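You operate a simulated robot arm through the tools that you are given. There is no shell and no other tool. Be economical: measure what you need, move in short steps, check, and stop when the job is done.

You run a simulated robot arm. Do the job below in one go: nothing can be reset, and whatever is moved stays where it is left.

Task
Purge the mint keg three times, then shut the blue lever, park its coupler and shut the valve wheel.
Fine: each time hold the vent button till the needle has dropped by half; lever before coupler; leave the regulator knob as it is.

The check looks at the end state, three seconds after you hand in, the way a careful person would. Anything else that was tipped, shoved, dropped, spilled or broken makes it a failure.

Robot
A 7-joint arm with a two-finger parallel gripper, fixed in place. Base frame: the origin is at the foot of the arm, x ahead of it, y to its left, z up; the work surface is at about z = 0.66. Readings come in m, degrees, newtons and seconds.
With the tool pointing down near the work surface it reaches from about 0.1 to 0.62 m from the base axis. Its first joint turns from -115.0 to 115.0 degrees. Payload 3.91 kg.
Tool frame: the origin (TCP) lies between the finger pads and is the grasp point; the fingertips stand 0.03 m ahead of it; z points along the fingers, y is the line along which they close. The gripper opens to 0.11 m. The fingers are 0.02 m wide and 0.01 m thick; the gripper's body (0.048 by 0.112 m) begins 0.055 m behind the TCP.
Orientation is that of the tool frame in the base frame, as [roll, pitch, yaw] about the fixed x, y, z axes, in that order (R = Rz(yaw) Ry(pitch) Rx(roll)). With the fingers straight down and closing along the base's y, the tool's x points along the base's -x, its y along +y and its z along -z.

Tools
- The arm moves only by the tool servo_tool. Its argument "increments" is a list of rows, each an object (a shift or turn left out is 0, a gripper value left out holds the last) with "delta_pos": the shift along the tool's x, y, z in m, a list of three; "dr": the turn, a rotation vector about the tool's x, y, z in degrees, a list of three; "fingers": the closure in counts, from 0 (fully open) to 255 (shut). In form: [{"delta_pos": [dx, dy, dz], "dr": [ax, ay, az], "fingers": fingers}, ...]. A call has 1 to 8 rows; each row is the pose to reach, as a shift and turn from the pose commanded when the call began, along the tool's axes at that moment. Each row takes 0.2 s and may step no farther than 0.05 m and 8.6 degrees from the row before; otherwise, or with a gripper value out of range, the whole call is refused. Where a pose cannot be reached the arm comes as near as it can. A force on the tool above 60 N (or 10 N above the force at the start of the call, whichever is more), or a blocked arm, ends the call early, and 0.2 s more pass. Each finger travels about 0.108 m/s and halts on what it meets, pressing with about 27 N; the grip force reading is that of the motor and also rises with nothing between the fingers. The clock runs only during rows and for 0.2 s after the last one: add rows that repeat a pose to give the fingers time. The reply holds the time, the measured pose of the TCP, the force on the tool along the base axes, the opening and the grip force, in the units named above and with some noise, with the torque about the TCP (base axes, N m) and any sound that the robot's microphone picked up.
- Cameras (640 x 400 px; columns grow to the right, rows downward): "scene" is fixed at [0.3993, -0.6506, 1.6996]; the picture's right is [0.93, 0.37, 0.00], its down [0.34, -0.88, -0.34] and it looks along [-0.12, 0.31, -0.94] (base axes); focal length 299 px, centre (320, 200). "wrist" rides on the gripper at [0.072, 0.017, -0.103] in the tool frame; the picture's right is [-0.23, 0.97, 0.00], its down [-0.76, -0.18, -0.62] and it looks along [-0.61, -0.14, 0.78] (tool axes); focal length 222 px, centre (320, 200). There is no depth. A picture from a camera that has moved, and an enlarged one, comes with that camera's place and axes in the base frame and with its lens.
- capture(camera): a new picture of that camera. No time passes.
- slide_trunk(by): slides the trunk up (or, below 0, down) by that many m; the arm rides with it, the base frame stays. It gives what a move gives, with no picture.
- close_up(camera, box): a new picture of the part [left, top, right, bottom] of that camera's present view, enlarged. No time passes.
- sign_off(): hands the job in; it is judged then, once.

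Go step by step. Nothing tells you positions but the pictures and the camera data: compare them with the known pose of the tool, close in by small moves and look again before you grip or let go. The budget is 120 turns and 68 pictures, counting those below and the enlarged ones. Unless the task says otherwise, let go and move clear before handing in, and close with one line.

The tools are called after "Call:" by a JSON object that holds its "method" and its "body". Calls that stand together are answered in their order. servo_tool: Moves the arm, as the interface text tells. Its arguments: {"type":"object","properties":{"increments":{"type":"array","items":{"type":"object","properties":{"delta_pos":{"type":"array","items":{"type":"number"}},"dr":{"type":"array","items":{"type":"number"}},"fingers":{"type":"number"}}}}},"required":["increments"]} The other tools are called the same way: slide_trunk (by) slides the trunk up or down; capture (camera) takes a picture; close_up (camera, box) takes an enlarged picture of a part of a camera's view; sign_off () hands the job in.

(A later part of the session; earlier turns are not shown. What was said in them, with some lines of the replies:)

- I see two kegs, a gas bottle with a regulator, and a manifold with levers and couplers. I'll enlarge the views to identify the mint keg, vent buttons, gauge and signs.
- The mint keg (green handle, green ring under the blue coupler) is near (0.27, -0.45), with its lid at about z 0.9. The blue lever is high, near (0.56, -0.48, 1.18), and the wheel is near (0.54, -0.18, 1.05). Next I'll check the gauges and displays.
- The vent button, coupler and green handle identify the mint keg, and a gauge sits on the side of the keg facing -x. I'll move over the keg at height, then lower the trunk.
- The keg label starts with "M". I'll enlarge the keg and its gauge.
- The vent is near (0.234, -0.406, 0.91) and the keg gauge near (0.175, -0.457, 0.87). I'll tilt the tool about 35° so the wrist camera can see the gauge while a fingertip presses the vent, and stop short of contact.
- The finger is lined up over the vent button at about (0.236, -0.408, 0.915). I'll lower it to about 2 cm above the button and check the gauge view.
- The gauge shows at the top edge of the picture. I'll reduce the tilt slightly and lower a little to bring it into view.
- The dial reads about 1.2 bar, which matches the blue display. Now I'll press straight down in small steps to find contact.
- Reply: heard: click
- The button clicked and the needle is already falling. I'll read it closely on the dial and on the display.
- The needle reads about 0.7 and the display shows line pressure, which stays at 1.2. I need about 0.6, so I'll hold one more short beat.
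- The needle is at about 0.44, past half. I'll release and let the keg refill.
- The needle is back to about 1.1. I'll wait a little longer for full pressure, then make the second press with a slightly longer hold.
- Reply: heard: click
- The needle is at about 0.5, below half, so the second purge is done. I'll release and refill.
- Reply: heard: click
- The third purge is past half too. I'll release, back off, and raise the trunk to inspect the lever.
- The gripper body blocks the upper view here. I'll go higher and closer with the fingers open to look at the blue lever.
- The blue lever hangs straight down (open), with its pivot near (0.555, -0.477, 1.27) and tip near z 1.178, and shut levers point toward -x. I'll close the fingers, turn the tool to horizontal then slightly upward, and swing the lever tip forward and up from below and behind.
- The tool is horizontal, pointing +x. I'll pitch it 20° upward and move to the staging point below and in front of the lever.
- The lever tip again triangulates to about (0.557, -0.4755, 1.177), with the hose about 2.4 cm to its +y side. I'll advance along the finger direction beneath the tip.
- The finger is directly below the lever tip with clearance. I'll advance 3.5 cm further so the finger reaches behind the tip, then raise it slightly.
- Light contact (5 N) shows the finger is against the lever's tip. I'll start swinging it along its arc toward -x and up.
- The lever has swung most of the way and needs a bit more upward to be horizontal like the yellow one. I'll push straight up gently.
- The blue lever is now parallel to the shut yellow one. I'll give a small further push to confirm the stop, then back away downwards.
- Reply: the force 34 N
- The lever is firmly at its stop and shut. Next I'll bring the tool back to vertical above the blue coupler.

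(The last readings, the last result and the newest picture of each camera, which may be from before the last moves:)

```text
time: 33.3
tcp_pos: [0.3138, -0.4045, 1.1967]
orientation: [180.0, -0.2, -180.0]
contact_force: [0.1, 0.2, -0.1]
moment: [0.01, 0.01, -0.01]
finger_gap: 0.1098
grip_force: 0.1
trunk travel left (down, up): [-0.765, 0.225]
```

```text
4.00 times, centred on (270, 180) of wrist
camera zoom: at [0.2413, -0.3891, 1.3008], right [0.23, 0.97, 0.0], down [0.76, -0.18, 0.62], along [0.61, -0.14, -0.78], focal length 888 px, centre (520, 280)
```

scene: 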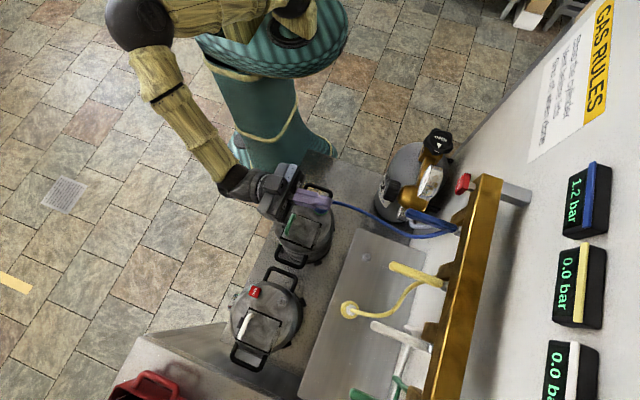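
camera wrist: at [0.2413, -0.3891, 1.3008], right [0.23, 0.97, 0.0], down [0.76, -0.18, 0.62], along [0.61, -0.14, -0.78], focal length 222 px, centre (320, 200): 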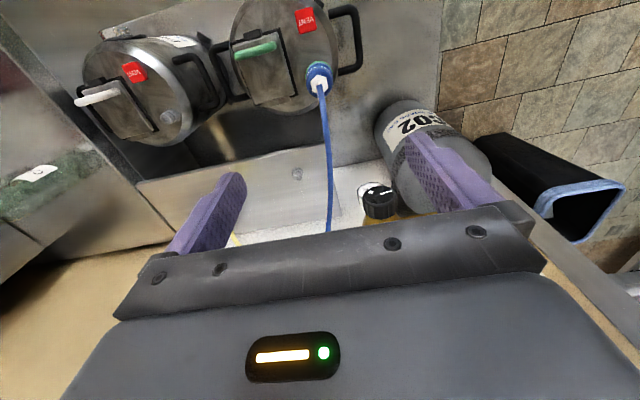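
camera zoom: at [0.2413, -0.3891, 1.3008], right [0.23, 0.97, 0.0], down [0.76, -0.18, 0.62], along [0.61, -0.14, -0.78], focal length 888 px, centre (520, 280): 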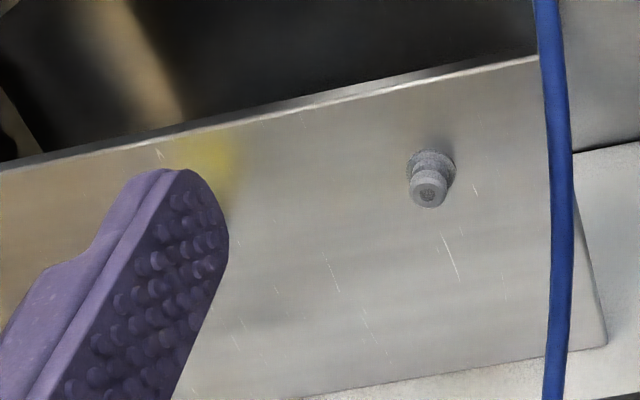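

The coupler axis is near (0.304, -0.405), hex top at about z 0.958 and lid at about 0.90. I'll narrow the fingers and descend to just above it for a check.

Call:
{"method": "servo_tool", "body": {"increments": [{"delta_pos": [0.005, 0, 0.045], "fingers": 100}, {"delta_pos": [0.01, 0, 0.09]}, {"delta_pos": [0.01, 0, 0.135]}, {"delta_pos": [0.01, 0, 0.18]}, {"delta_pos": [0.01, 0, 0.197]}]}}

Call:
{"method": "close_up", "body": {"camera": "wrist", "box": [180, 60, 480, 250]}}

Call:
{"method": "close_up", "body": {"camera": "scene", "box": [260, 150, 380, 240]}}

```text
time: 34.5
tcp_pos: [0.3048, -0.4063, 0.9995]
orientation: [-180.0, 0.1, -179.9]
contact_force: [-0.9, -0.9, -0.5]
moment: [0.02, -0.02, 0.01]
finger_gap: 0.067
grip_force: 0.0
trunk travel left (down, up): [-0.765, 0.225]
```

```text
2.11 times, centred on (330, 155) of wrist
camera zoom: at [0.2319, -0.3892, 1.1033], right [0.23, 0.97, 0.0], down [0.76, -0.18, 0.62], along [0.61, -0.14, -0.78], focal length 468 px, centre (299, 295)
```

zoom: 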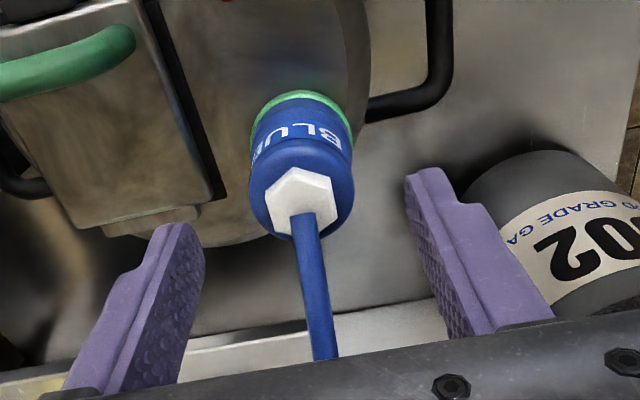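

```text
4.44 times, centred on (320, 195) of scene
camera zoom: at [0.3993, -0.6506, 1.6996], right [0.93, 0.37, 0.0], down [0.34, -0.88, -0.34], along [-0.12, 0.31, -0.94], focal length 1328 px, centre (320, 222)
```

zoom: 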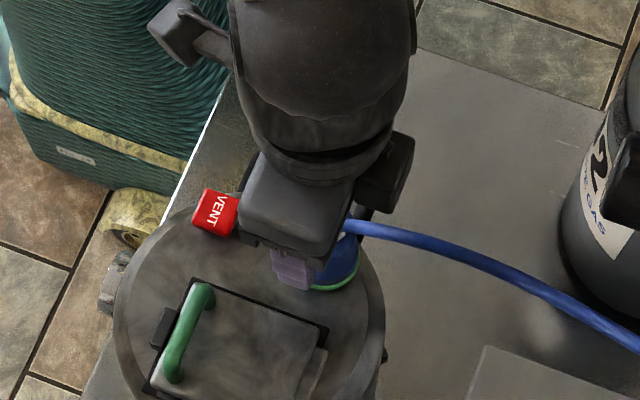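

The coupler is centred between the fingers. I'll descend to grip height and close.

Call:
{"method": "servo_tool", "body": {"increments": [{"delta_pos": [0, 0, 0.03]}, {"delta_pos": [0, 0, 0.056]}, {"delta_pos": [0, 0, 0.056], "fingers": 255}, {"delta_pos": [0, 0, 0.056]}, {"delta_pos": [0, 0, 0.056]}]}}

Call:
{"method": "close_up", "body": {"camera": "wrist", "box": [180, 60, 480, 250]}}

```text
time: 35.7
tcp_pos: [0.3048, -0.4051, 0.9446]
orientation: [180.0, 0.0, 179.9]
contact_force: [0.2, 0.5, 0.4]
moment: [0.01, 0.01, 0.01]
finger_gap: 0.044
grip_force: 27.2
trunk travel left (down, up): [-0.765, 0.225]
```

```text
2.11 times, centred on (330, 155) of wrist
camera zoom: at [0.2323, -0.3889, 1.0479], right [0.23, 0.97, 0.0], down [0.76, -0.18, 0.62], along [0.61, -0.14, -0.78], focal length 468 px, centre (299, 295)
```

zoom: 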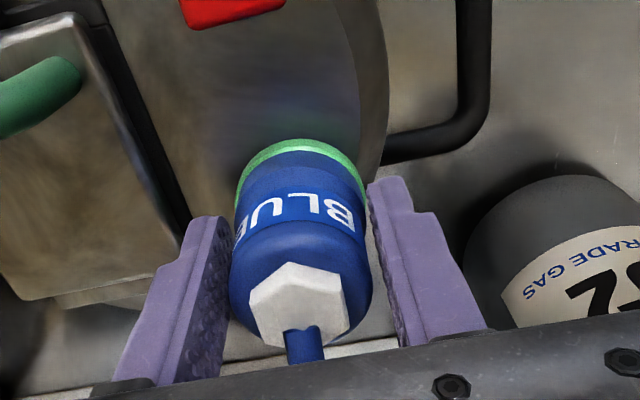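

It is gripped at 44 mm. I'll try a small straight pull upward and watch the force.

Call:
{"method": "servo_tool", "body": {"increments": [{"delta_pos": [0, 0, -0.003]}, {"delta_pos": [0, 0, -0.007]}]}}

```text
time: 36.3
tcp_pos: [0.3057, -0.4035, 0.9501]
orientation: [-179.9, 0.0, -180.0]
contact_force: [-0.1, 0.0, -0.1]
moment: [0.0, 0.01, 0.01]
finger_gap: 0.0443
grip_force: 26.7
trunk travel left (down, up): [-0.765, 0.225]
```

There was no resistance. I'll lift a bit more and check whether the coupler comes along or the fingers slipped.

Call:
{"method": "servo_tool", "body": {"increments": [{"delta_pos": [0, 0, -0.012]}, {"delta_pos": [0, 0, -0.024]}]}}

Call:
{"method": "close_up", "body": {"camera": "wrist", "box": [180, 60, 480, 250]}}

```text
time: 36.9
tcp_pos: [0.3046, -0.4054, 0.9752]
orientation: [180.0, 0.1, 180.0]
contact_force: [0.6, -0.2, -0.5]
moment: [-0.01, 0.0, -0.03]
finger_gap: 0.044
grip_force: 27.5
trunk travel left (down, up): [-0.765, 0.225]
```

```text
2.11 times, centred on (330, 155) of wrist
camera zoom: at [0.2322, -0.3908, 1.0784], right [0.23, 0.97, 0.0], down [0.76, -0.18, 0.62], along [0.61, -0.14, -0.78], focal length 468 px, centre (299, 295)
```

zoom: 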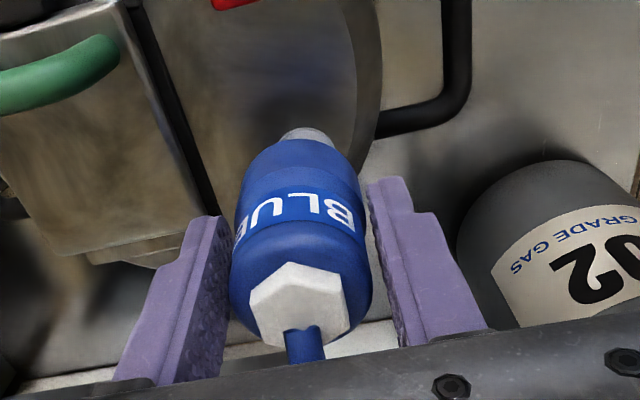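

The coupler came free and the keg post is visible. I'll lift it and carry it towards the parking stud at about (0.47, -0.49), then look.

Call:
{"method": "servo_tool", "body": {"increments": [{"delta_pos": [0, 0, -0.045]}, {"delta_pos": [0, 0, -0.085]}, {"delta_pos": [-0.03, -0.015, -0.085]}, {"delta_pos": [-0.065, -0.035, -0.085]}, {"delta_pos": [-0.095, -0.055, -0.085]}, {"delta_pos": [-0.095, -0.055, -0.085]}]}}

Call:
{"method": "capture", "body": {"camera": "wrist"}}

Call:
{"method": "capture", "body": {"camera": "scene"}}

```text
time: 38.3
tcp_pos: [0.4005, -0.4571, 1.0571]
orientation: [-180.0, 0.0, 180.0]
contact_force: [-0.1, 0.3, -0.6]
moment: [-0.01, 0.0, 0.01]
finger_gap: 0.0442
grip_force: 27.0
trunk travel left (down, up): [-0.765, 0.225]
```

```text
23 pictures are left
camera wrist: at [0.3276, -0.4407, 1.1604], right [0.23, 0.97, 0.0], down [0.76, -0.18, 0.62], along [0.61, -0.14, -0.78], focal length 222 px, centre (320, 200)
```

wrist: 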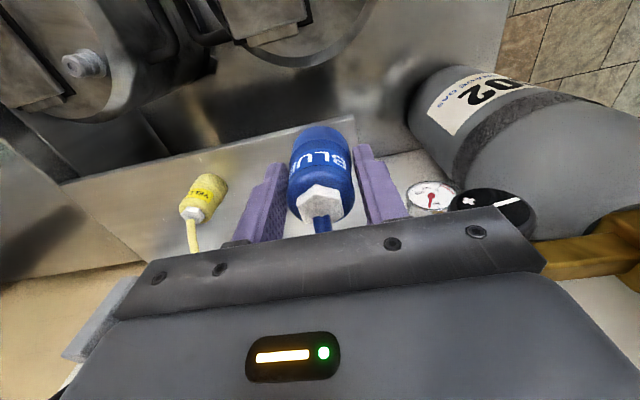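

```text
22 pictures are left
```

scene: 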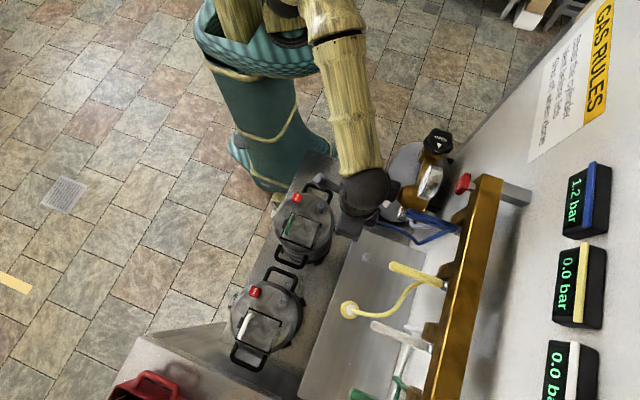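

The regulator knob sits near (0.466, -0.35, 1.04) and the gripper stays clear of it. My best stud estimate is (0.470, -0.491, 0.91), so I'll move over it at this height and look.

Call:
{"method": "servo_tool", "body": {"increments": [{"delta_pos": [-0.023, -0.017, 0]}, {"delta_pos": [-0.046, -0.034, 0]}, {"delta_pos": [-0.0695, -0.034, 0]}, {"delta_pos": [-0.0695, -0.034, 0]}]}}

Call:
{"method": "capture", "body": {"camera": "wrist"}}

Call:
{"method": "close_up", "body": {"camera": "scene", "box": [320, 140, 480, 270]}}

```text
time: 39.5
tcp_pos: [0.4456, -0.5119, 1.0585]
orientation: [-179.6, 0.0, 178.2]
contact_force: [0.3, 0.2, -0.2]
moment: [-0.01, 0.02, -0.03]
finger_gap: 0.044
grip_force: 27.0
trunk travel left (down, up): [-0.765, 0.225]
stopped in row 4: the arm was blocked; the commanded pose is now the measured one
```

```text
21 pictures are left
camera wrist: at [0.3738, -0.4918, 1.1618], right [0.26, 0.97, -0.01], down [0.76, -0.2, 0.62], along [0.6, -0.17, -0.78], focal length 222 px, centre (320, 200)
```

wrist: 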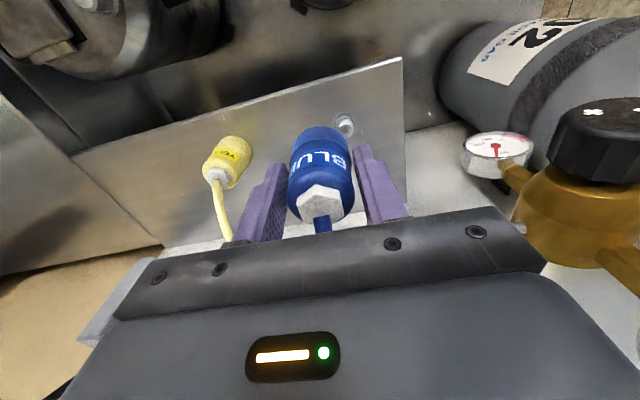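

```text
3.08 times, centred on (400, 205) of scene
camera zoom: at [0.3993, -0.6506, 1.6996], right [0.93, 0.37, 0.0], down [0.34, -0.88, -0.34], along [-0.12, 0.31, -0.94], focal length 920 px, centre (74, 185)
```

zoom: 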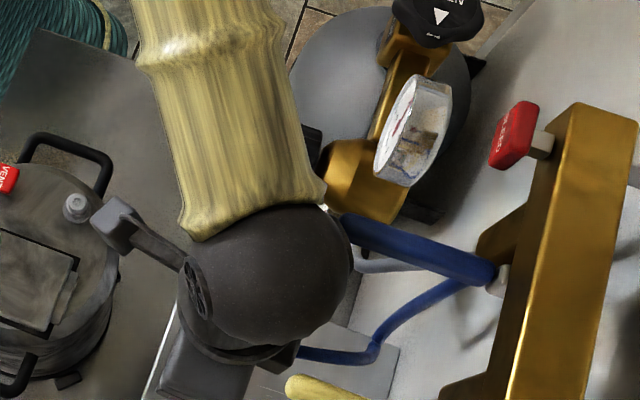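

The move was blocked: the stubby wrist reaches the blue lever's height (about TCP +0.2) and met the lever tip. I'll back straight off in -x and check that the lever is still shut.

Call:
{"method": "servo_tool", "body": {"increments": [{"delta_pos": [0.03, 0, 0]}, {"delta_pos": [0.06, 0.01, 0], "dr": [0, 0, -1.8]}, {"delta_pos": [0.085, 0.03, 0], "dr": [0, 0, -1.8]}, {"delta_pos": [0.085, 0.03, 0], "dr": [0, 0, -1.8]}]}}

Call:
{"method": "close_up", "body": {"camera": "scene", "box": [300, 140, 500, 300]}}

```text
time: 40.5
tcp_pos: [0.378, -0.4692, 1.0562]
orientation: [-179.8, -0.3, -179.2]
contact_force: [0.6, -0.2, -1.2]
moment: [0.01, 0.03, 0.03]
finger_gap: 0.0438
grip_force: 27.0
trunk travel left (down, up): [-0.765, 0.225]
```

```text
2.50 times, centred on (400, 220) of scene
camera zoom: at [0.3993, -0.6506, 1.6996], right [0.93, 0.37, 0.0], down [0.34, -0.88, -0.34], along [-0.12, 0.31, -0.94], focal length 747 px, centre (120, 150)
```

zoom: 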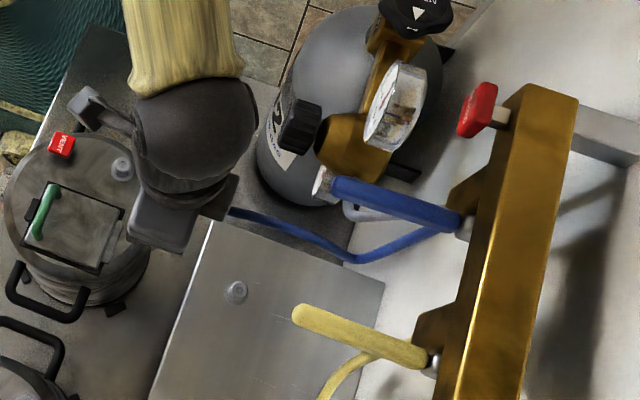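

The lever is still shut. I'll lower the trunk while keeping the coupler clear, so the forearm comes in lower and stays under the lever.

Call:
{"method": "servo_tool", "body": {"increments": [{"delta_pos": [0, 0, -0.045]}, {"delta_pos": [0, 0, -0.09]}, {"delta_pos": [0, 0, -0.135]}, {"delta_pos": [0, 0, -0.16]}, {"delta_pos": [0, 0, -0.16]}]}}

Call:
{"method": "slide_trunk", "body": {"by": -0.19}}

Call:
{"method": "capture", "body": {"camera": "scene"}}

```text
time: 41.7
tcp_pos: [0.3794, -0.4691, 1.2176]
orientation: [-179.6, -0.3, -179.3]
contact_force: [-0.2, 0.4, -0.2]
moment: [-0.03, -0.02, 0.01]
finger_gap: 0.0441
grip_force: 27.1
trunk travel left (down, up): [-0.765, 0.225]
```

```text
time: 43.8
tcp_pos: [0.3798, -0.4691, 1.0277]
orientation: [-179.7, -0.3, -179.4]
contact_force: [-0.2, 0.2, -0.8]
moment: [-0.01, 0.01, 0.01]
finger_gap: 0.0439
grip_force: 27.1
trunk travel left (down, up): [-0.575, 0.415]
```

```text
18 pictures are left
```

scene: 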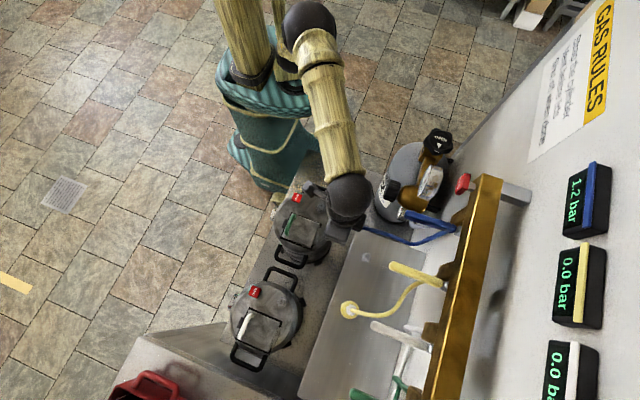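

The forearm is now much lower. I'll drop to z of about 0.985 (coupler bottom about 0.945, above stud and lids), advance in part, and look.

Call:
{"method": "servo_tool", "body": {"increments": [{"delta_pos": [0, 0, 0.035], "dr": [0, 0, -0.6]}, {"delta_pos": [-0.025, -0.008, 0.035], "dr": [0, 0, -0.6]}, {"delta_pos": [-0.055, -0.022, 0.035], "dr": [0, 0, -0.6]}, {"delta_pos": [-0.055, -0.022, 0.035], "dr": [0, 0, -0.6]}]}}

Call:
{"method": "close_up", "body": {"camera": "scene", "box": [300, 140, 500, 300]}}

Call:
{"method": "close_up", "body": {"camera": "wrist", "box": [220, 60, 440, 240]}}

```text
time: 44.8
tcp_pos: [0.4336, -0.4914, 0.9926]
orientation: [-179.7, -0.2, -178.9]
contact_force: [-0.2, 0.1, -0.2]
moment: [0.04, -0.06, -0.03]
finger_gap: 0.0439
grip_force: 27.1
trunk travel left (down, up): [-0.575, 0.415]
```

```text
2.50 times, centred on (400, 220) of scene
camera zoom: at [0.3993, -0.6506, 1.6996], right [0.93, 0.37, 0.0], down [0.34, -0.88, -0.34], along [-0.12, 0.31, -0.94], focal length 747 px, centre (120, 150)
```

zoom: 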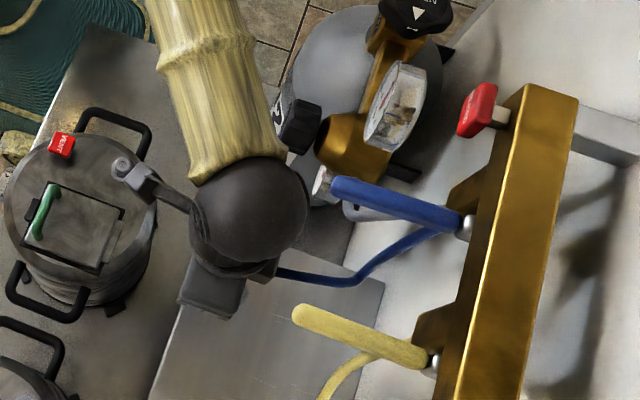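

```text
2.22 times, centred on (330, 150) of wrist
camera zoom: at [0.3602, -0.475, 1.0968], right [0.21, 0.98, -0.01], down [0.77, -0.16, 0.62], along [0.61, -0.13, -0.78], focal length 494 px, centre (298, 311)
```

zoom: 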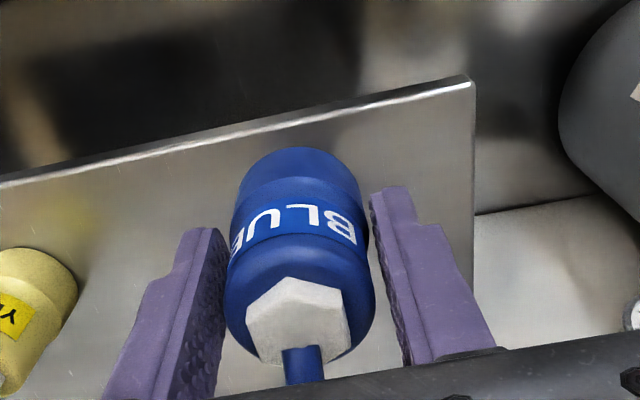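

The wrist is clear below the lever now. I'll advance the last 3.3 cm to the stud centre at about (0.467, -0.491), then lower slowly.

Call:
{"method": "servo_tool", "body": {"increments": [{"delta_pos": [-0.017, 0, 0]}, {"delta_pos": [-0.0335, 0, 0]}, {"delta_pos": [-0.0335, 0, 0]}]}}

Call:
{"method": "close_up", "body": {"camera": "scene", "box": [320, 180, 480, 280]}}

Call:
{"method": "close_up", "body": {"camera": "wrist", "box": [240, 60, 420, 240]}}

```text
time: 45.6
tcp_pos: [0.4688, -0.4888, 0.9957]
orientation: [-179.7, -0.3, -178.7]
contact_force: [-0.8, 0.2, 0.5]
moment: [0.01, -0.01, 0.02]
finger_gap: 0.044
grip_force: 27.0
trunk travel left (down, up): [-0.575, 0.415]
```

```text
4.00 times, centred on (400, 230) of scene
camera zoom: at [0.3993, -0.6506, 1.6996], right [0.93, 0.37, 0.0], down [0.34, -0.88, -0.34], along [-0.12, 0.31, -0.94], focal length 1195 px, centre (0, 80)
```

zoom: 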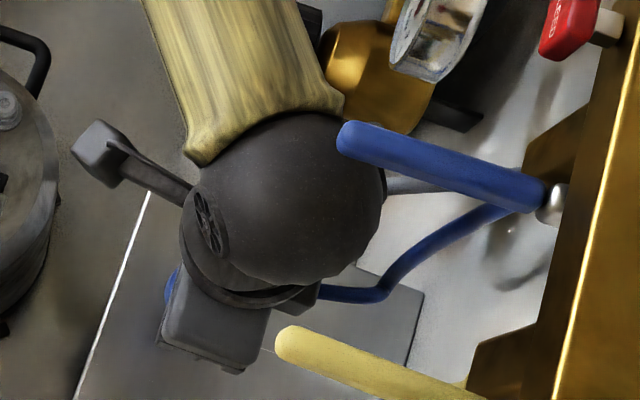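

```text
2.22 times, centred on (330, 150) of wrist
camera zoom: at [0.3955, -0.4735, 1.0985], right [0.21, 0.98, -0.01], down [0.77, -0.16, 0.62], along [0.61, -0.13, -0.78], focal length 494 px, centre (298, 311)
```

zoom: 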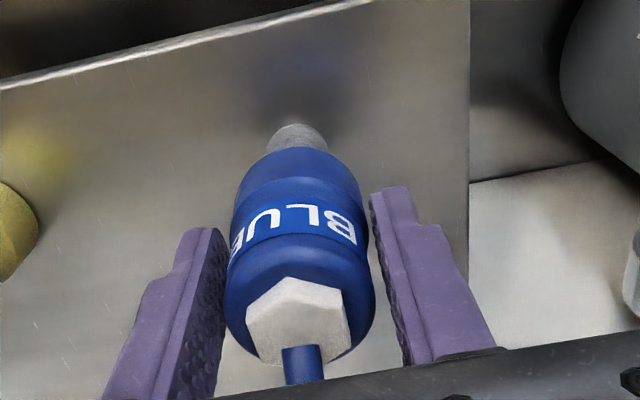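

The stud is visible just beyond the coupler and is well aligned laterally. I'll shift 2 mm in x and 1 mm in y, then lower in small steps while watching the force.

Call:
{"method": "servo_tool", "body": {"increments": [{"delta_pos": [-0.002, -0.001, 0.012]}, {"delta_pos": [-0.002, -0.001, 0.024]}, {"delta_pos": [-0.002, -0.001, 0.036]}]}}

Call:
{"method": "close_up", "body": {"camera": "wrist", "box": [240, 60, 420, 240]}}

```text
time: 46.4
tcp_pos: [0.4696, -0.4916, 0.9561]
orientation: [-179.6, -0.3, -178.8]
contact_force: [0.8, 0.5, -2.1]
moment: [0.01, -0.01, -0.01]
finger_gap: 0.0439
grip_force: 26.9
trunk travel left (down, up): [-0.575, 0.415]
```

```text
2.22 times, centred on (330, 150) of wrist
camera zoom: at [0.3961, -0.4757, 1.0609], right [0.2, 0.98, -0.01], down [0.77, -0.16, 0.62], along [0.61, -0.13, -0.78], focal length 494 px, centre (298, 311)
```

zoom: 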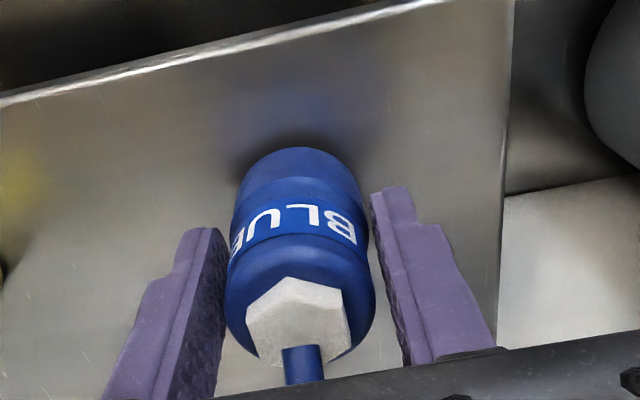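

There is no significant force yet. I'll keep lowering gently.

Call:
{"method": "servo_tool", "body": {"increments": [{"delta_pos": [0, 0, 0.004]}, {"delta_pos": [0, 0, 0.008]}]}}

```text
time: 47.0
tcp_pos: [0.4682, -0.4911, 0.9483]
orientation: [-179.6, -0.2, -178.5]
contact_force: [0.4, -0.5, 1.7]
moment: [0.04, -0.07, -0.02]
finger_gap: 0.0439
grip_force: 26.8
trunk travel left (down, up): [-0.575, 0.415]
```

Call:
{"method": "servo_tool", "body": {"increments": [{"delta_pos": [0, 0, 0.004]}, {"delta_pos": [0, 0, 0.008]}]}}

Call:
{"method": "close_up", "body": {"camera": "wrist", "box": [240, 60, 420, 240]}}

```text
time: 47.6
tcp_pos: [0.4686, -0.4902, 0.9427]
orientation: [-179.4, 0.0, -178.7]
contact_force: [0.1, -2.6, 20.8]
moment: [0.06, 0.0, 0.0]
finger_gap: 0.0442
grip_force: 26.8
trunk travel left (down, up): [-0.575, 0.415]
```

```text
2.22 times, centred on (330, 150) of wrist
camera zoom: at [0.395, -0.4747, 1.0466], right [0.2, 0.98, -0.01], down [0.77, -0.15, 0.62], along [0.61, -0.13, -0.78], focal length 494 px, centre (298, 311)
```

zoom: 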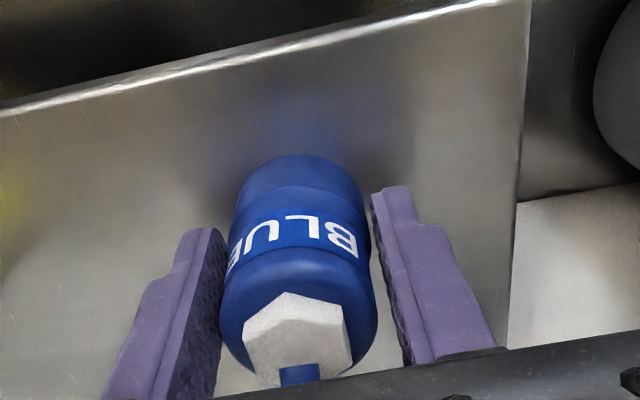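

I met firm resistance at TCP z of about 0.943, with the coupler bottom near the plate height (about 0.90). I'll nudge sideways 4 mm and back to confirm the stud is inside.

Call:
{"method": "servo_tool", "body": {"increments": [{"delta_pos": [0, 0.004, -0.002]}]}}

Call:
{"method": "servo_tool", "body": {"increments": [{"delta_pos": [0, -0.004, 0]}]}}

Call:
{"method": "servo_tool", "body": {"increments": [{"delta_pos": [0.004, 0, 0]}]}}

Call:
{"method": "servo_tool", "body": {"increments": [{"delta_pos": [-0.004, 0, 0]}]}}

```text
time: 48.0
tcp_pos: [0.4678, -0.4878, 0.9426]
orientation: [-179.6, -0.3, -178.7]
contact_force: [1.3, -9.8, 13.5]
moment: [-0.15, -0.18, -0.08]
finger_gap: 0.0443
grip_force: 27.1
trunk travel left (down, up): [-0.575, 0.415]
```

```text
time: 48.4
tcp_pos: [0.4699, -0.4889, 0.9437]
orientation: [-180.0, -0.4, -178.6]
contact_force: [-4.6, 4.1, 11.0]
moment: [0.19, -0.09, 0.05]
finger_gap: 0.0443
grip_force: 27.6
trunk travel left (down, up): [-0.575, 0.415]
```

```text
time: 48.8
tcp_pos: [0.4677, -0.4907, 0.9445]
orientation: [-179.8, -0.2, -178.6]
contact_force: [3.0, 2.3, 10.7]
moment: [0.31, -0.11, -0.08]
finger_gap: 0.0439
grip_force: 27.5
trunk travel left (down, up): [-0.575, 0.415]
```

```text
time: 49.2
tcp_pos: [0.4701, -0.4904, 0.9421]
orientation: [-179.7, -0.2, -178.7]
contact_force: [3.1, 2.1, 8.8]
moment: [0.22, -0.1, -0.04]
finger_gap: 0.0439
grip_force: 26.5
trunk travel left (down, up): [-0.575, 0.415]
```

That is inconclusive because friction masks it. I'll open the fingers only a few millimetres, so they still guard the coupler, and look.

Call:
{"method": "servo_tool", "body": {"increments": [{"delta_pos": [0, 0, -0.002], "fingers": 130}, {"delta_pos": [0, 0, -0.002]}]}}

Call:
{"method": "close_up", "body": {"camera": "wrist", "box": [240, 60, 420, 240]}}

```text
time: 49.8
tcp_pos: [0.4711, -0.4897, 0.944]
orientation: [-179.7, -0.3, -178.7]
contact_force: [-0.9, 0.7, 0.4]
moment: [0.01, -0.02, -0.01]
finger_gap: 0.0539
grip_force: 0.2
trunk travel left (down, up): [-0.575, 0.415]
```

```text
2.22 times, centred on (330, 150) of wrist
camera zoom: at [0.3987, -0.4752, 1.048], right [0.2, 0.98, -0.01], down [0.77, -0.16, 0.62], along [0.61, -0.13, -0.78], focal length 494 px, centre (298, 311)
```

zoom: 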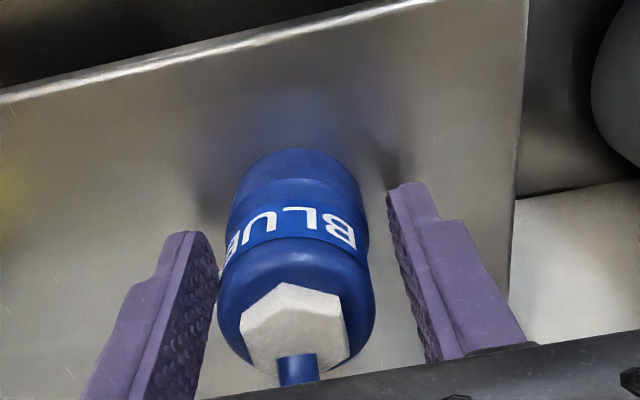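

The coupler stands upright without support. I'll widen the fingers, lift a little, and retreat in -x so I can inspect it.

Call:
{"method": "servo_tool", "body": {"increments": [{"delta_pos": [0, 0, 0], "fingers": 70}, {"delta_pos": [0, 0, -0.02]}, {"delta_pos": [0.03, 0, -0.03]}, {"delta_pos": [0.07, 0, -0.035]}, {"delta_pos": [0.11, 0.02, -0.045]}, {"delta_pos": [0.11, 0.02, -0.045]}]}}

Call:
{"method": "capture", "body": {"camera": "wrist"}}

Call:
{"method": "close_up", "body": {"camera": "scene", "box": [300, 180, 500, 340]}}

```text
time: 51.2
tcp_pos: [0.3615, -0.4739, 0.9873]
orientation: [-179.7, -0.4, -178.8]
contact_force: [0.1, 0.1, -0.4]
moment: [-0.05, -0.01, 0.0]
finger_gap: 0.0798
grip_force: 0.1
trunk travel left (down, up): [-0.575, 0.415]
```

```text
10 pictures are left
camera wrist: at [0.2886, -0.4589, 1.0912], right [0.2, 0.98, -0.01], down [0.77, -0.16, 0.62], along [0.61, -0.13, -0.78], focal length 222 px, centre (320, 200)
```

wrist: 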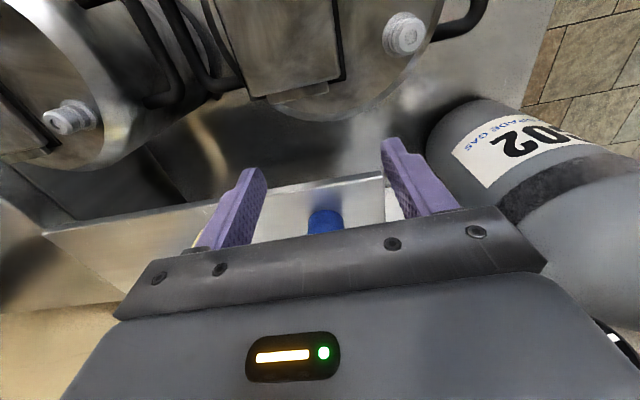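

```text
2.50 times, centred on (400, 260) of scene
camera zoom: at [0.3993, -0.6506, 1.6996], right [0.93, 0.37, 0.0], down [0.34, -0.88, -0.34], along [-0.12, 0.31, -0.94], focal length 747 px, centre (120, 50)
```

zoom: 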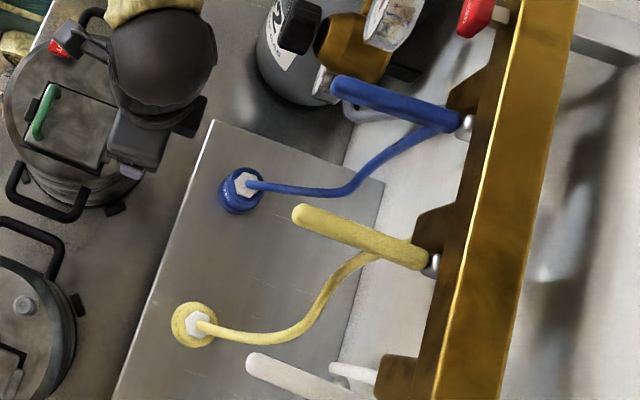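

The coupler stands on the stud like the yellow one. To confirm it is fully seated I'll raise up and compare both couplers from above.

Call:
{"method": "slide_trunk", "body": {"by": 0.2}}

Call:
{"method": "close_up", "body": {"camera": "wrist", "box": [180, 80, 400, 220]}}

```text
time: 53.4
tcp_pos: [0.3628, -0.4746, 1.1872]
orientation: [-179.7, -0.3, -178.8]
contact_force: [0.4, -0.8, -0.2]
moment: [0.01, 0.0, -0.01]
finger_gap: 0.0796
grip_force: 0.0
trunk travel left (down, up): [-0.775, 0.215]
```

```text
2.86 times, centred on (290, 150) of wrist
camera zoom: at [0.289, -0.4593, 1.2912], right [0.2, 0.98, -0.01], down [0.77, -0.16, 0.62], along [0.61, -0.13, -0.78], focal length 635 px, centre (406, 343)
```

zoom: 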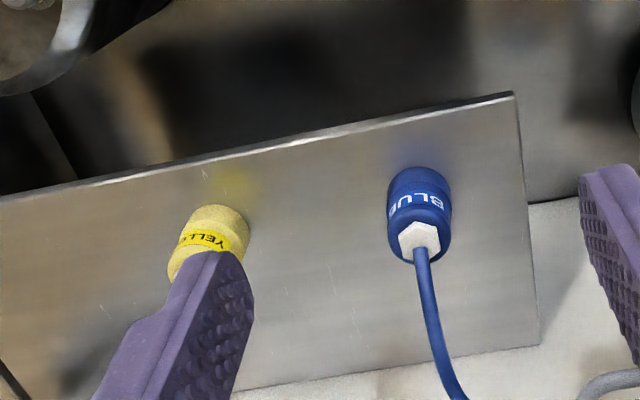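

Both couplers sit the same distance from the plate edge, so the blue one is fully parked. Next is the valve wheel near (0.54, -0.18, 1.05), so I'll move over for a closer look.

Call:
{"method": "servo_tool", "body": {"increments": [{"delta_pos": [0, 0, -0.04], "fingers": 0}, {"delta_pos": [0, 0.04, -0.06]}, {"delta_pos": [0, 0.088, -0.065]}, {"delta_pos": [0, 0.136, -0.065]}, {"delta_pos": [0, 0.184, -0.065]}, {"delta_pos": [-0.01, 0.232, -0.065]}, {"delta_pos": [-0.035, 0.275, -0.065]}, {"delta_pos": [-0.05, 0.285, -0.065], "dr": [0, 0, 1.2]}]}}

Call:
{"method": "close_up", "body": {"camera": "wrist", "box": [210, 100, 430, 240]}}

```text
time: 55.2
tcp_pos: [0.4028, -0.1859, 1.2487]
orientation: [-179.6, -0.2, -179.9]
contact_force: [-0.4, 0.1, -0.4]
moment: [-0.03, 0.0, -0.03]
finger_gap: 0.1099
grip_force: 0.0
trunk travel left (down, up): [-0.775, 0.215]
```

```text
2.86 times, centred on (320, 170) of wrist
camera zoom: at [0.3308, -0.1691, 1.3521], right [0.23, 0.97, -0.01], down [0.77, -0.17, 0.62], along [0.6, -0.14, -0.78], focal length 635 px, centre (320, 286)
```

zoom: 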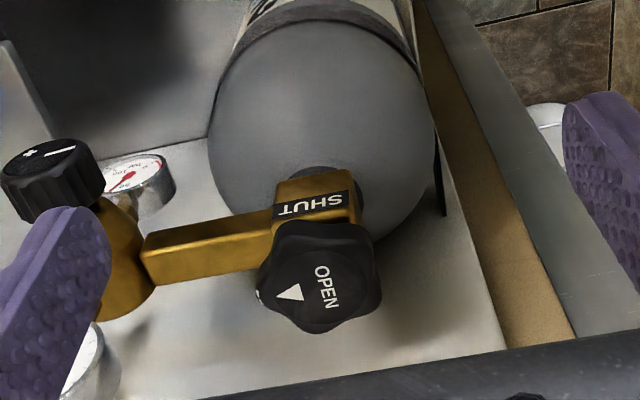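

The wheel has a vertical axis at about (0.523, -0.217), top at about z 1.10, diameter about 6 cm, with its pointer now toward -y ("OPEN"). The SHUT label is on the -x side of the body, so shutting is clockwise seen from above. I'll pre-rotate the gripper counter-clockwise and hover over it.

Call:
{"method": "servo_tool", "body": {"increments": [{"delta_pos": [-0.015, -0.004, 0.005], "dr": [0, 0, -7.5]}, {"delta_pos": [-0.03, -0.008, 0.01], "dr": [0, 0, -15]}, {"delta_pos": [-0.045, -0.012, 0.02], "dr": [0, 0, -22.5]}, {"delta_pos": [-0.06, -0.016, 0.03], "dr": [0, 0, -30]}, {"delta_pos": [-0.075, -0.02, 0.04], "dr": [0, 0, -37.5]}, {"delta_pos": [-0.09, -0.024, 0.05], "dr": [0, 0, -45]}, {"delta_pos": [-0.105, -0.028, 0.06], "dr": [0, 0, -52.5]}, {"delta_pos": [-0.12, -0.031, 0.07], "dr": [0, 0, -60]}]}}

Call:
{"method": "close_up", "body": {"camera": "wrist", "box": [180, 60, 480, 250]}}

```text
time: 57.0
tcp_pos: [0.525, -0.2194, 1.1811]
orientation: [179.9, -0.4, -119.7]
contact_force: [-0.3, -0.1, 0.4]
moment: [0.03, -0.01, 0.02]
finger_gap: 0.11
grip_force: 0.1
trunk travel left (down, up): [-0.775, 0.215]
```

```text
2.11 times, centred on (330, 155) of wrist
camera zoom: at [0.4751, -0.2742, 1.2843], right [-0.73, 0.68, 0.0], down [0.54, 0.58, 0.62], along [0.42, 0.45, -0.79], focal length 468 px, centre (299, 295)
```

zoom: 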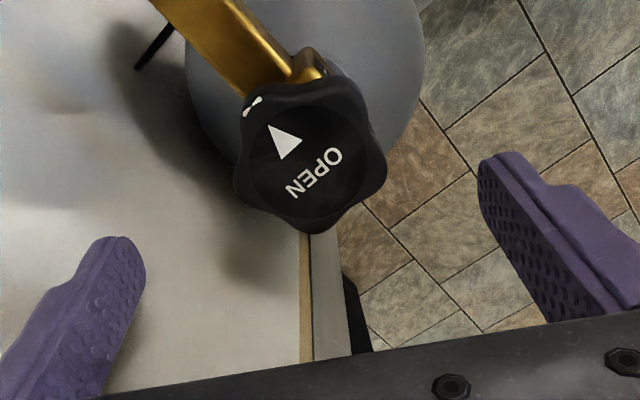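

The knob centre refines to about (0.519, -0.218) with its top at about 1.112. I'll descend around it and close.

Call:
{"method": "servo_tool", "body": {"increments": [{"delta_pos": [0.0017, 0.006, 0.03]}, {"delta_pos": [0.0017, 0.006, 0.06]}, {"delta_pos": [0.0017, 0.006, 0.075]}, {"delta_pos": [0.0017, 0.006, 0.075], "fingers": 255}, {"delta_pos": [0.0017, 0.006, 0.075]}, {"delta_pos": [0.0017, 0.006, 0.075]}]}}

Call:
{"method": "close_up", "body": {"camera": "wrist", "box": [180, 60, 480, 250]}}

```text
time: 58.4
tcp_pos: [0.5219, -0.2198, 1.1067]
orientation: [-180.0, -0.5, -119.9]
contact_force: [19.0, -9.8, 3.4]
moment: [-0.57, -0.93, -0.14]
finger_gap: 0.0613
grip_force: 44.9
trunk travel left (down, up): [-0.775, 0.215]
```

```text
2.11 times, centred on (330, 155) of wrist
camera zoom: at [0.4707, -0.2745, 1.2101], right [-0.73, 0.68, 0.0], down [0.53, 0.58, 0.62], along [0.42, 0.45, -0.79], focal length 468 px, centre (299, 295)
```

zoom: 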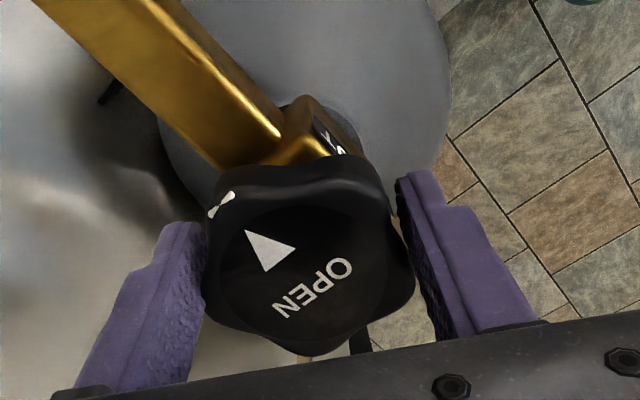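

It is gripped but slightly off-centre. I'll relax 3 mm sideways and start turning clockwise, watching torque.

Call:
{"method": "servo_tool", "body": {"increments": [{"delta_pos": [0, -0.003, 0]}, {"delta_pos": [0, -0.003, 0], "dr": [0, 0, 8]}, {"delta_pos": [0, -0.003, 0], "dr": [0, 0, 16]}, {"delta_pos": [0, -0.003, 0], "dr": [0, 0, 24]}, {"delta_pos": [0, -0.003, 0], "dr": [0, 0, 32]}]}}

Call:
{"method": "close_up", "body": {"camera": "wrist", "box": [180, 60, 480, 250]}}

```text
time: 59.6
tcp_pos: [0.52, -0.2189, 1.1059]
orientation: [180.0, -0.5, -151.9]
contact_force: [-3.5, 6.4, 8.1]
moment: [1.0, 0.26, 0.1]
finger_gap: 0.0613
grip_force: 44.9
trunk travel left (down, up): [-0.775, 0.215]
```

```text
2.11 times, centred on (330, 155) of wrist
camera zoom: at [0.4479, -0.2373, 1.2104], right [-0.26, 0.97, 0.0], down [0.76, 0.2, 0.62], along [0.6, 0.16, -0.79], focal length 468 px, centre (299, 295)
```

zoom: 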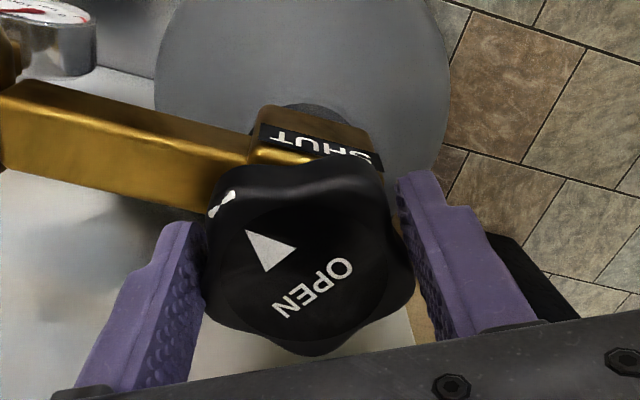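

The wheel turns with the gripper easily and the pointer is moving toward SHUT. I'll continue clockwise.

Call:
{"method": "servo_tool", "body": {"increments": [{"dr": [0, 0, 8]}, {"dr": [0, 0, 16]}, {"dr": [0, 0, 24]}, {"dr": [0, 0, 32]}, {"dr": [0, 0, 40]}, {"dr": [0, 0, 48]}, {"dr": [0, 0, 56]}]}}

Call:
{"method": "close_up", "body": {"camera": "wrist", "box": [180, 60, 480, 250]}}

```text
time: 61.2
tcp_pos: [0.5195, -0.2137, 1.1055]
orientation: [-179.5, -0.3, 152.2]
contact_force: [-9.5, 32.1, 3.5]
moment: [1.08, 0.78, 0.69]
finger_gap: 0.0609
grip_force: 44.8
trunk travel left (down, up): [-0.775, 0.215]
```

```text
2.11 times, centred on (330, 155) of wrist
camera zoom: at [0.4643, -0.1639, 1.21], right [0.65, 0.76, -0.01], down [0.6, -0.51, 0.62], along [0.47, -0.41, -0.78], focal length 468 px, centre (299, 295)
```

zoom: 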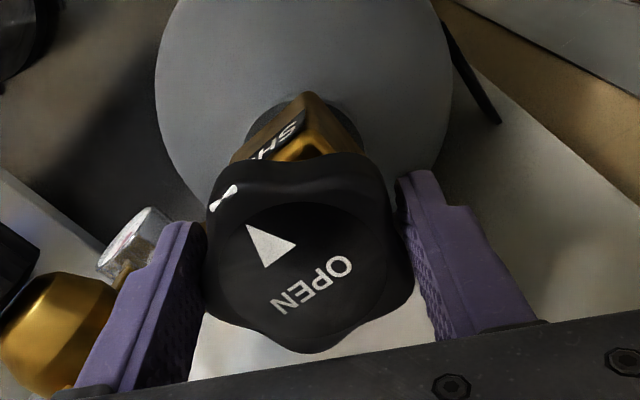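

The pointer now lines up with the SHUT side after about 88°, and torque is starting to build. I'll recentre and turn a bit more to find the stop.

Call:
{"method": "servo_tool", "body": {"increments": [{"delta_pos": [0, 0.003, 0], "dr": [0, 0, 0]}, {"delta_pos": [0, 0.003, 0], "dr": [0, 0, 5]}]}}

```text
time: 61.8
tcp_pos: [0.5235, -0.2134, 1.1056]
orientation: [-179.5, 0.0, 147.1]
contact_force: [-6.5, 21.1, 3.2]
moment: [0.8, 0.71, 1.0]
finger_gap: 0.0616
grip_force: 45.0
trunk travel left (down, up): [-0.775, 0.215]
```

Call:
{"method": "servo_tool", "body": {"increments": [{"delta_pos": [0, 0.002, 0], "dr": [0, 0, 4]}, {"delta_pos": [0, 0.002, 0], "dr": [0, 0, 8]}]}}

Call:
{"method": "close_up", "body": {"camera": "wrist", "box": [180, 60, 480, 250]}}

```text
time: 62.4
tcp_pos: [0.525, -0.214, 1.1068]
orientation: [-179.6, 0.4, 138.9]
contact_force: [3.9, 6.3, 2.6]
moment: [-0.19, -0.28, 0.59]
finger_gap: 0.0614
grip_force: 45.1
trunk travel left (down, up): [-0.775, 0.215]
```

```text
2.11 times, centred on (330, 155) of wrist
camera zoom: at [0.4815, -0.1547, 1.2092], right [0.81, 0.59, -0.01], down [0.46, -0.63, 0.63], along [0.36, -0.51, -0.78], focal length 468 px, centre (299, 295)
```

zoom: 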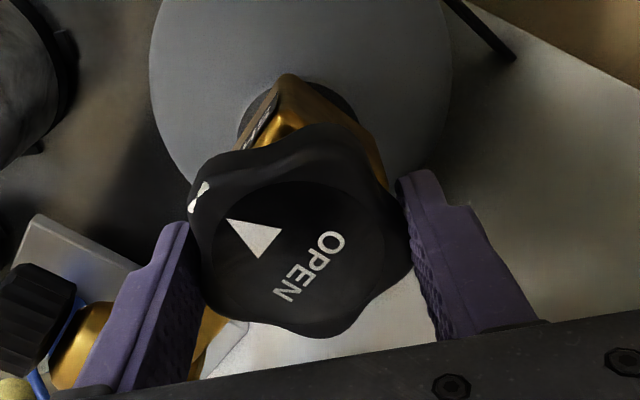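

The knob is at its stop: it slipped about 10° in the fingers at 90° of turn, with the pointer at SHUT. I'll release, lift clear, back away, and take a final look.

Call:
{"method": "servo_tool", "body": {"increments": [{"delta_pos": [0, 0, 0], "fingers": 0}, {"delta_pos": [0, 0, 0]}, {"delta_pos": [0, 0, 0]}, {"delta_pos": [0, 0, -0.04]}, {"delta_pos": [0, 0, -0.085]}, {"delta_pos": [0, 0, -0.13]}, {"delta_pos": [0, 0, -0.17]}]}}

Call:
{"method": "servo_tool", "body": {"increments": [{"delta_pos": [0.045, 0.0, 0]}, {"delta_pos": [0.09, 0, 0]}, {"delta_pos": [0.13, 0, 0]}, {"delta_pos": [0.13, 0, 0]}]}}

Call:
{"method": "capture", "body": {"camera": "scene"}}

```text
time: 64.0
tcp_pos: [0.5252, -0.2138, 1.2775]
orientation: [-179.7, -0.1, 139.1]
contact_force: [0.0, 0.8, 0.1]
moment: [0.04, -0.02, 0.0]
finger_gap: 0.11
grip_force: 0.1
trunk travel left (down, up): [-0.775, 0.215]
```

```text
time: 65.0
tcp_pos: [0.4272, -0.1287, 1.2764]
orientation: [-179.4, -0.1, 139.1]
contact_force: [0.4, -0.5, -0.2]
moment: [0.01, 0.01, 0.0]
finger_gap: 0.1099
grip_force: 0.1
trunk travel left (down, up): [-0.775, 0.215]
```

```text
1 pictures are left
```

scene: 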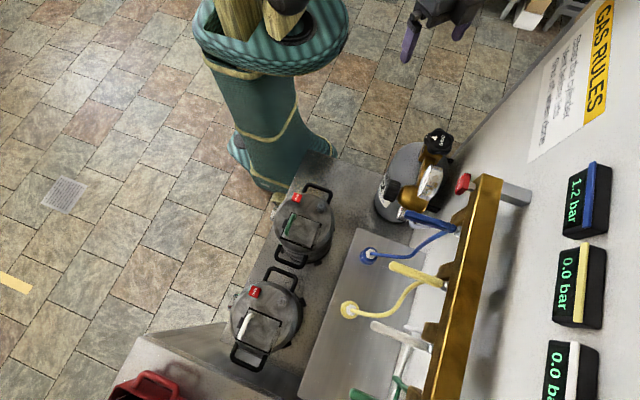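

Everything else stands where it was. I'll use the last picture on the wheel, lever and regulator.

Call:
{"method": "close_up", "body": {"camera": "scene", "box": [350, 115, 510, 275]}}

```text
2.50 times, centred on (430, 195) of scene
camera zoom: at [0.3993, -0.6506, 1.6996], right [0.93, 0.37, 0.0], down [0.34, -0.88, -0.34], along [-0.12, 0.31, -0.94], focal length 747 px, centre (45, 212)
```

zoom: 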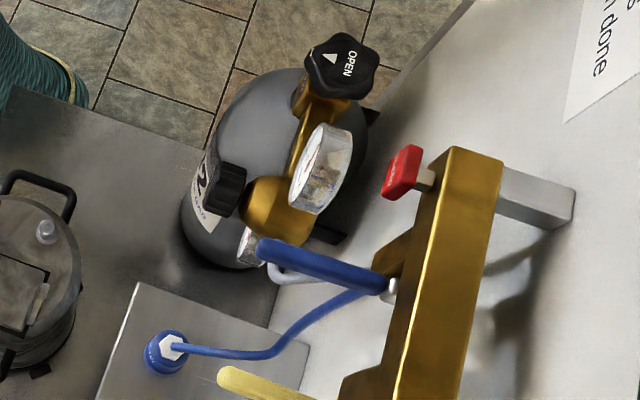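

The wheel pointer has turned a quarter turn to SHUT, the blue lever lies in the shut position, the coupler is parked and the regulator knob is untouched. The arm is clear, so I'm handing in.

Call:
{"method": "sign_off", "body": {}}

```text
The job is handed in.
```

The mint keg was purged three times, then I shut the blue lever, parked its coupler on the stud and shut the valve wheel. The needle dropped past half each time, going lower than asked on the first purge (about 0.44 bar from 1.2). While I carried the coupler, the wrist bumped the tip of the shut lever, but the pictures show it still shut; I left the regulator knob alone.
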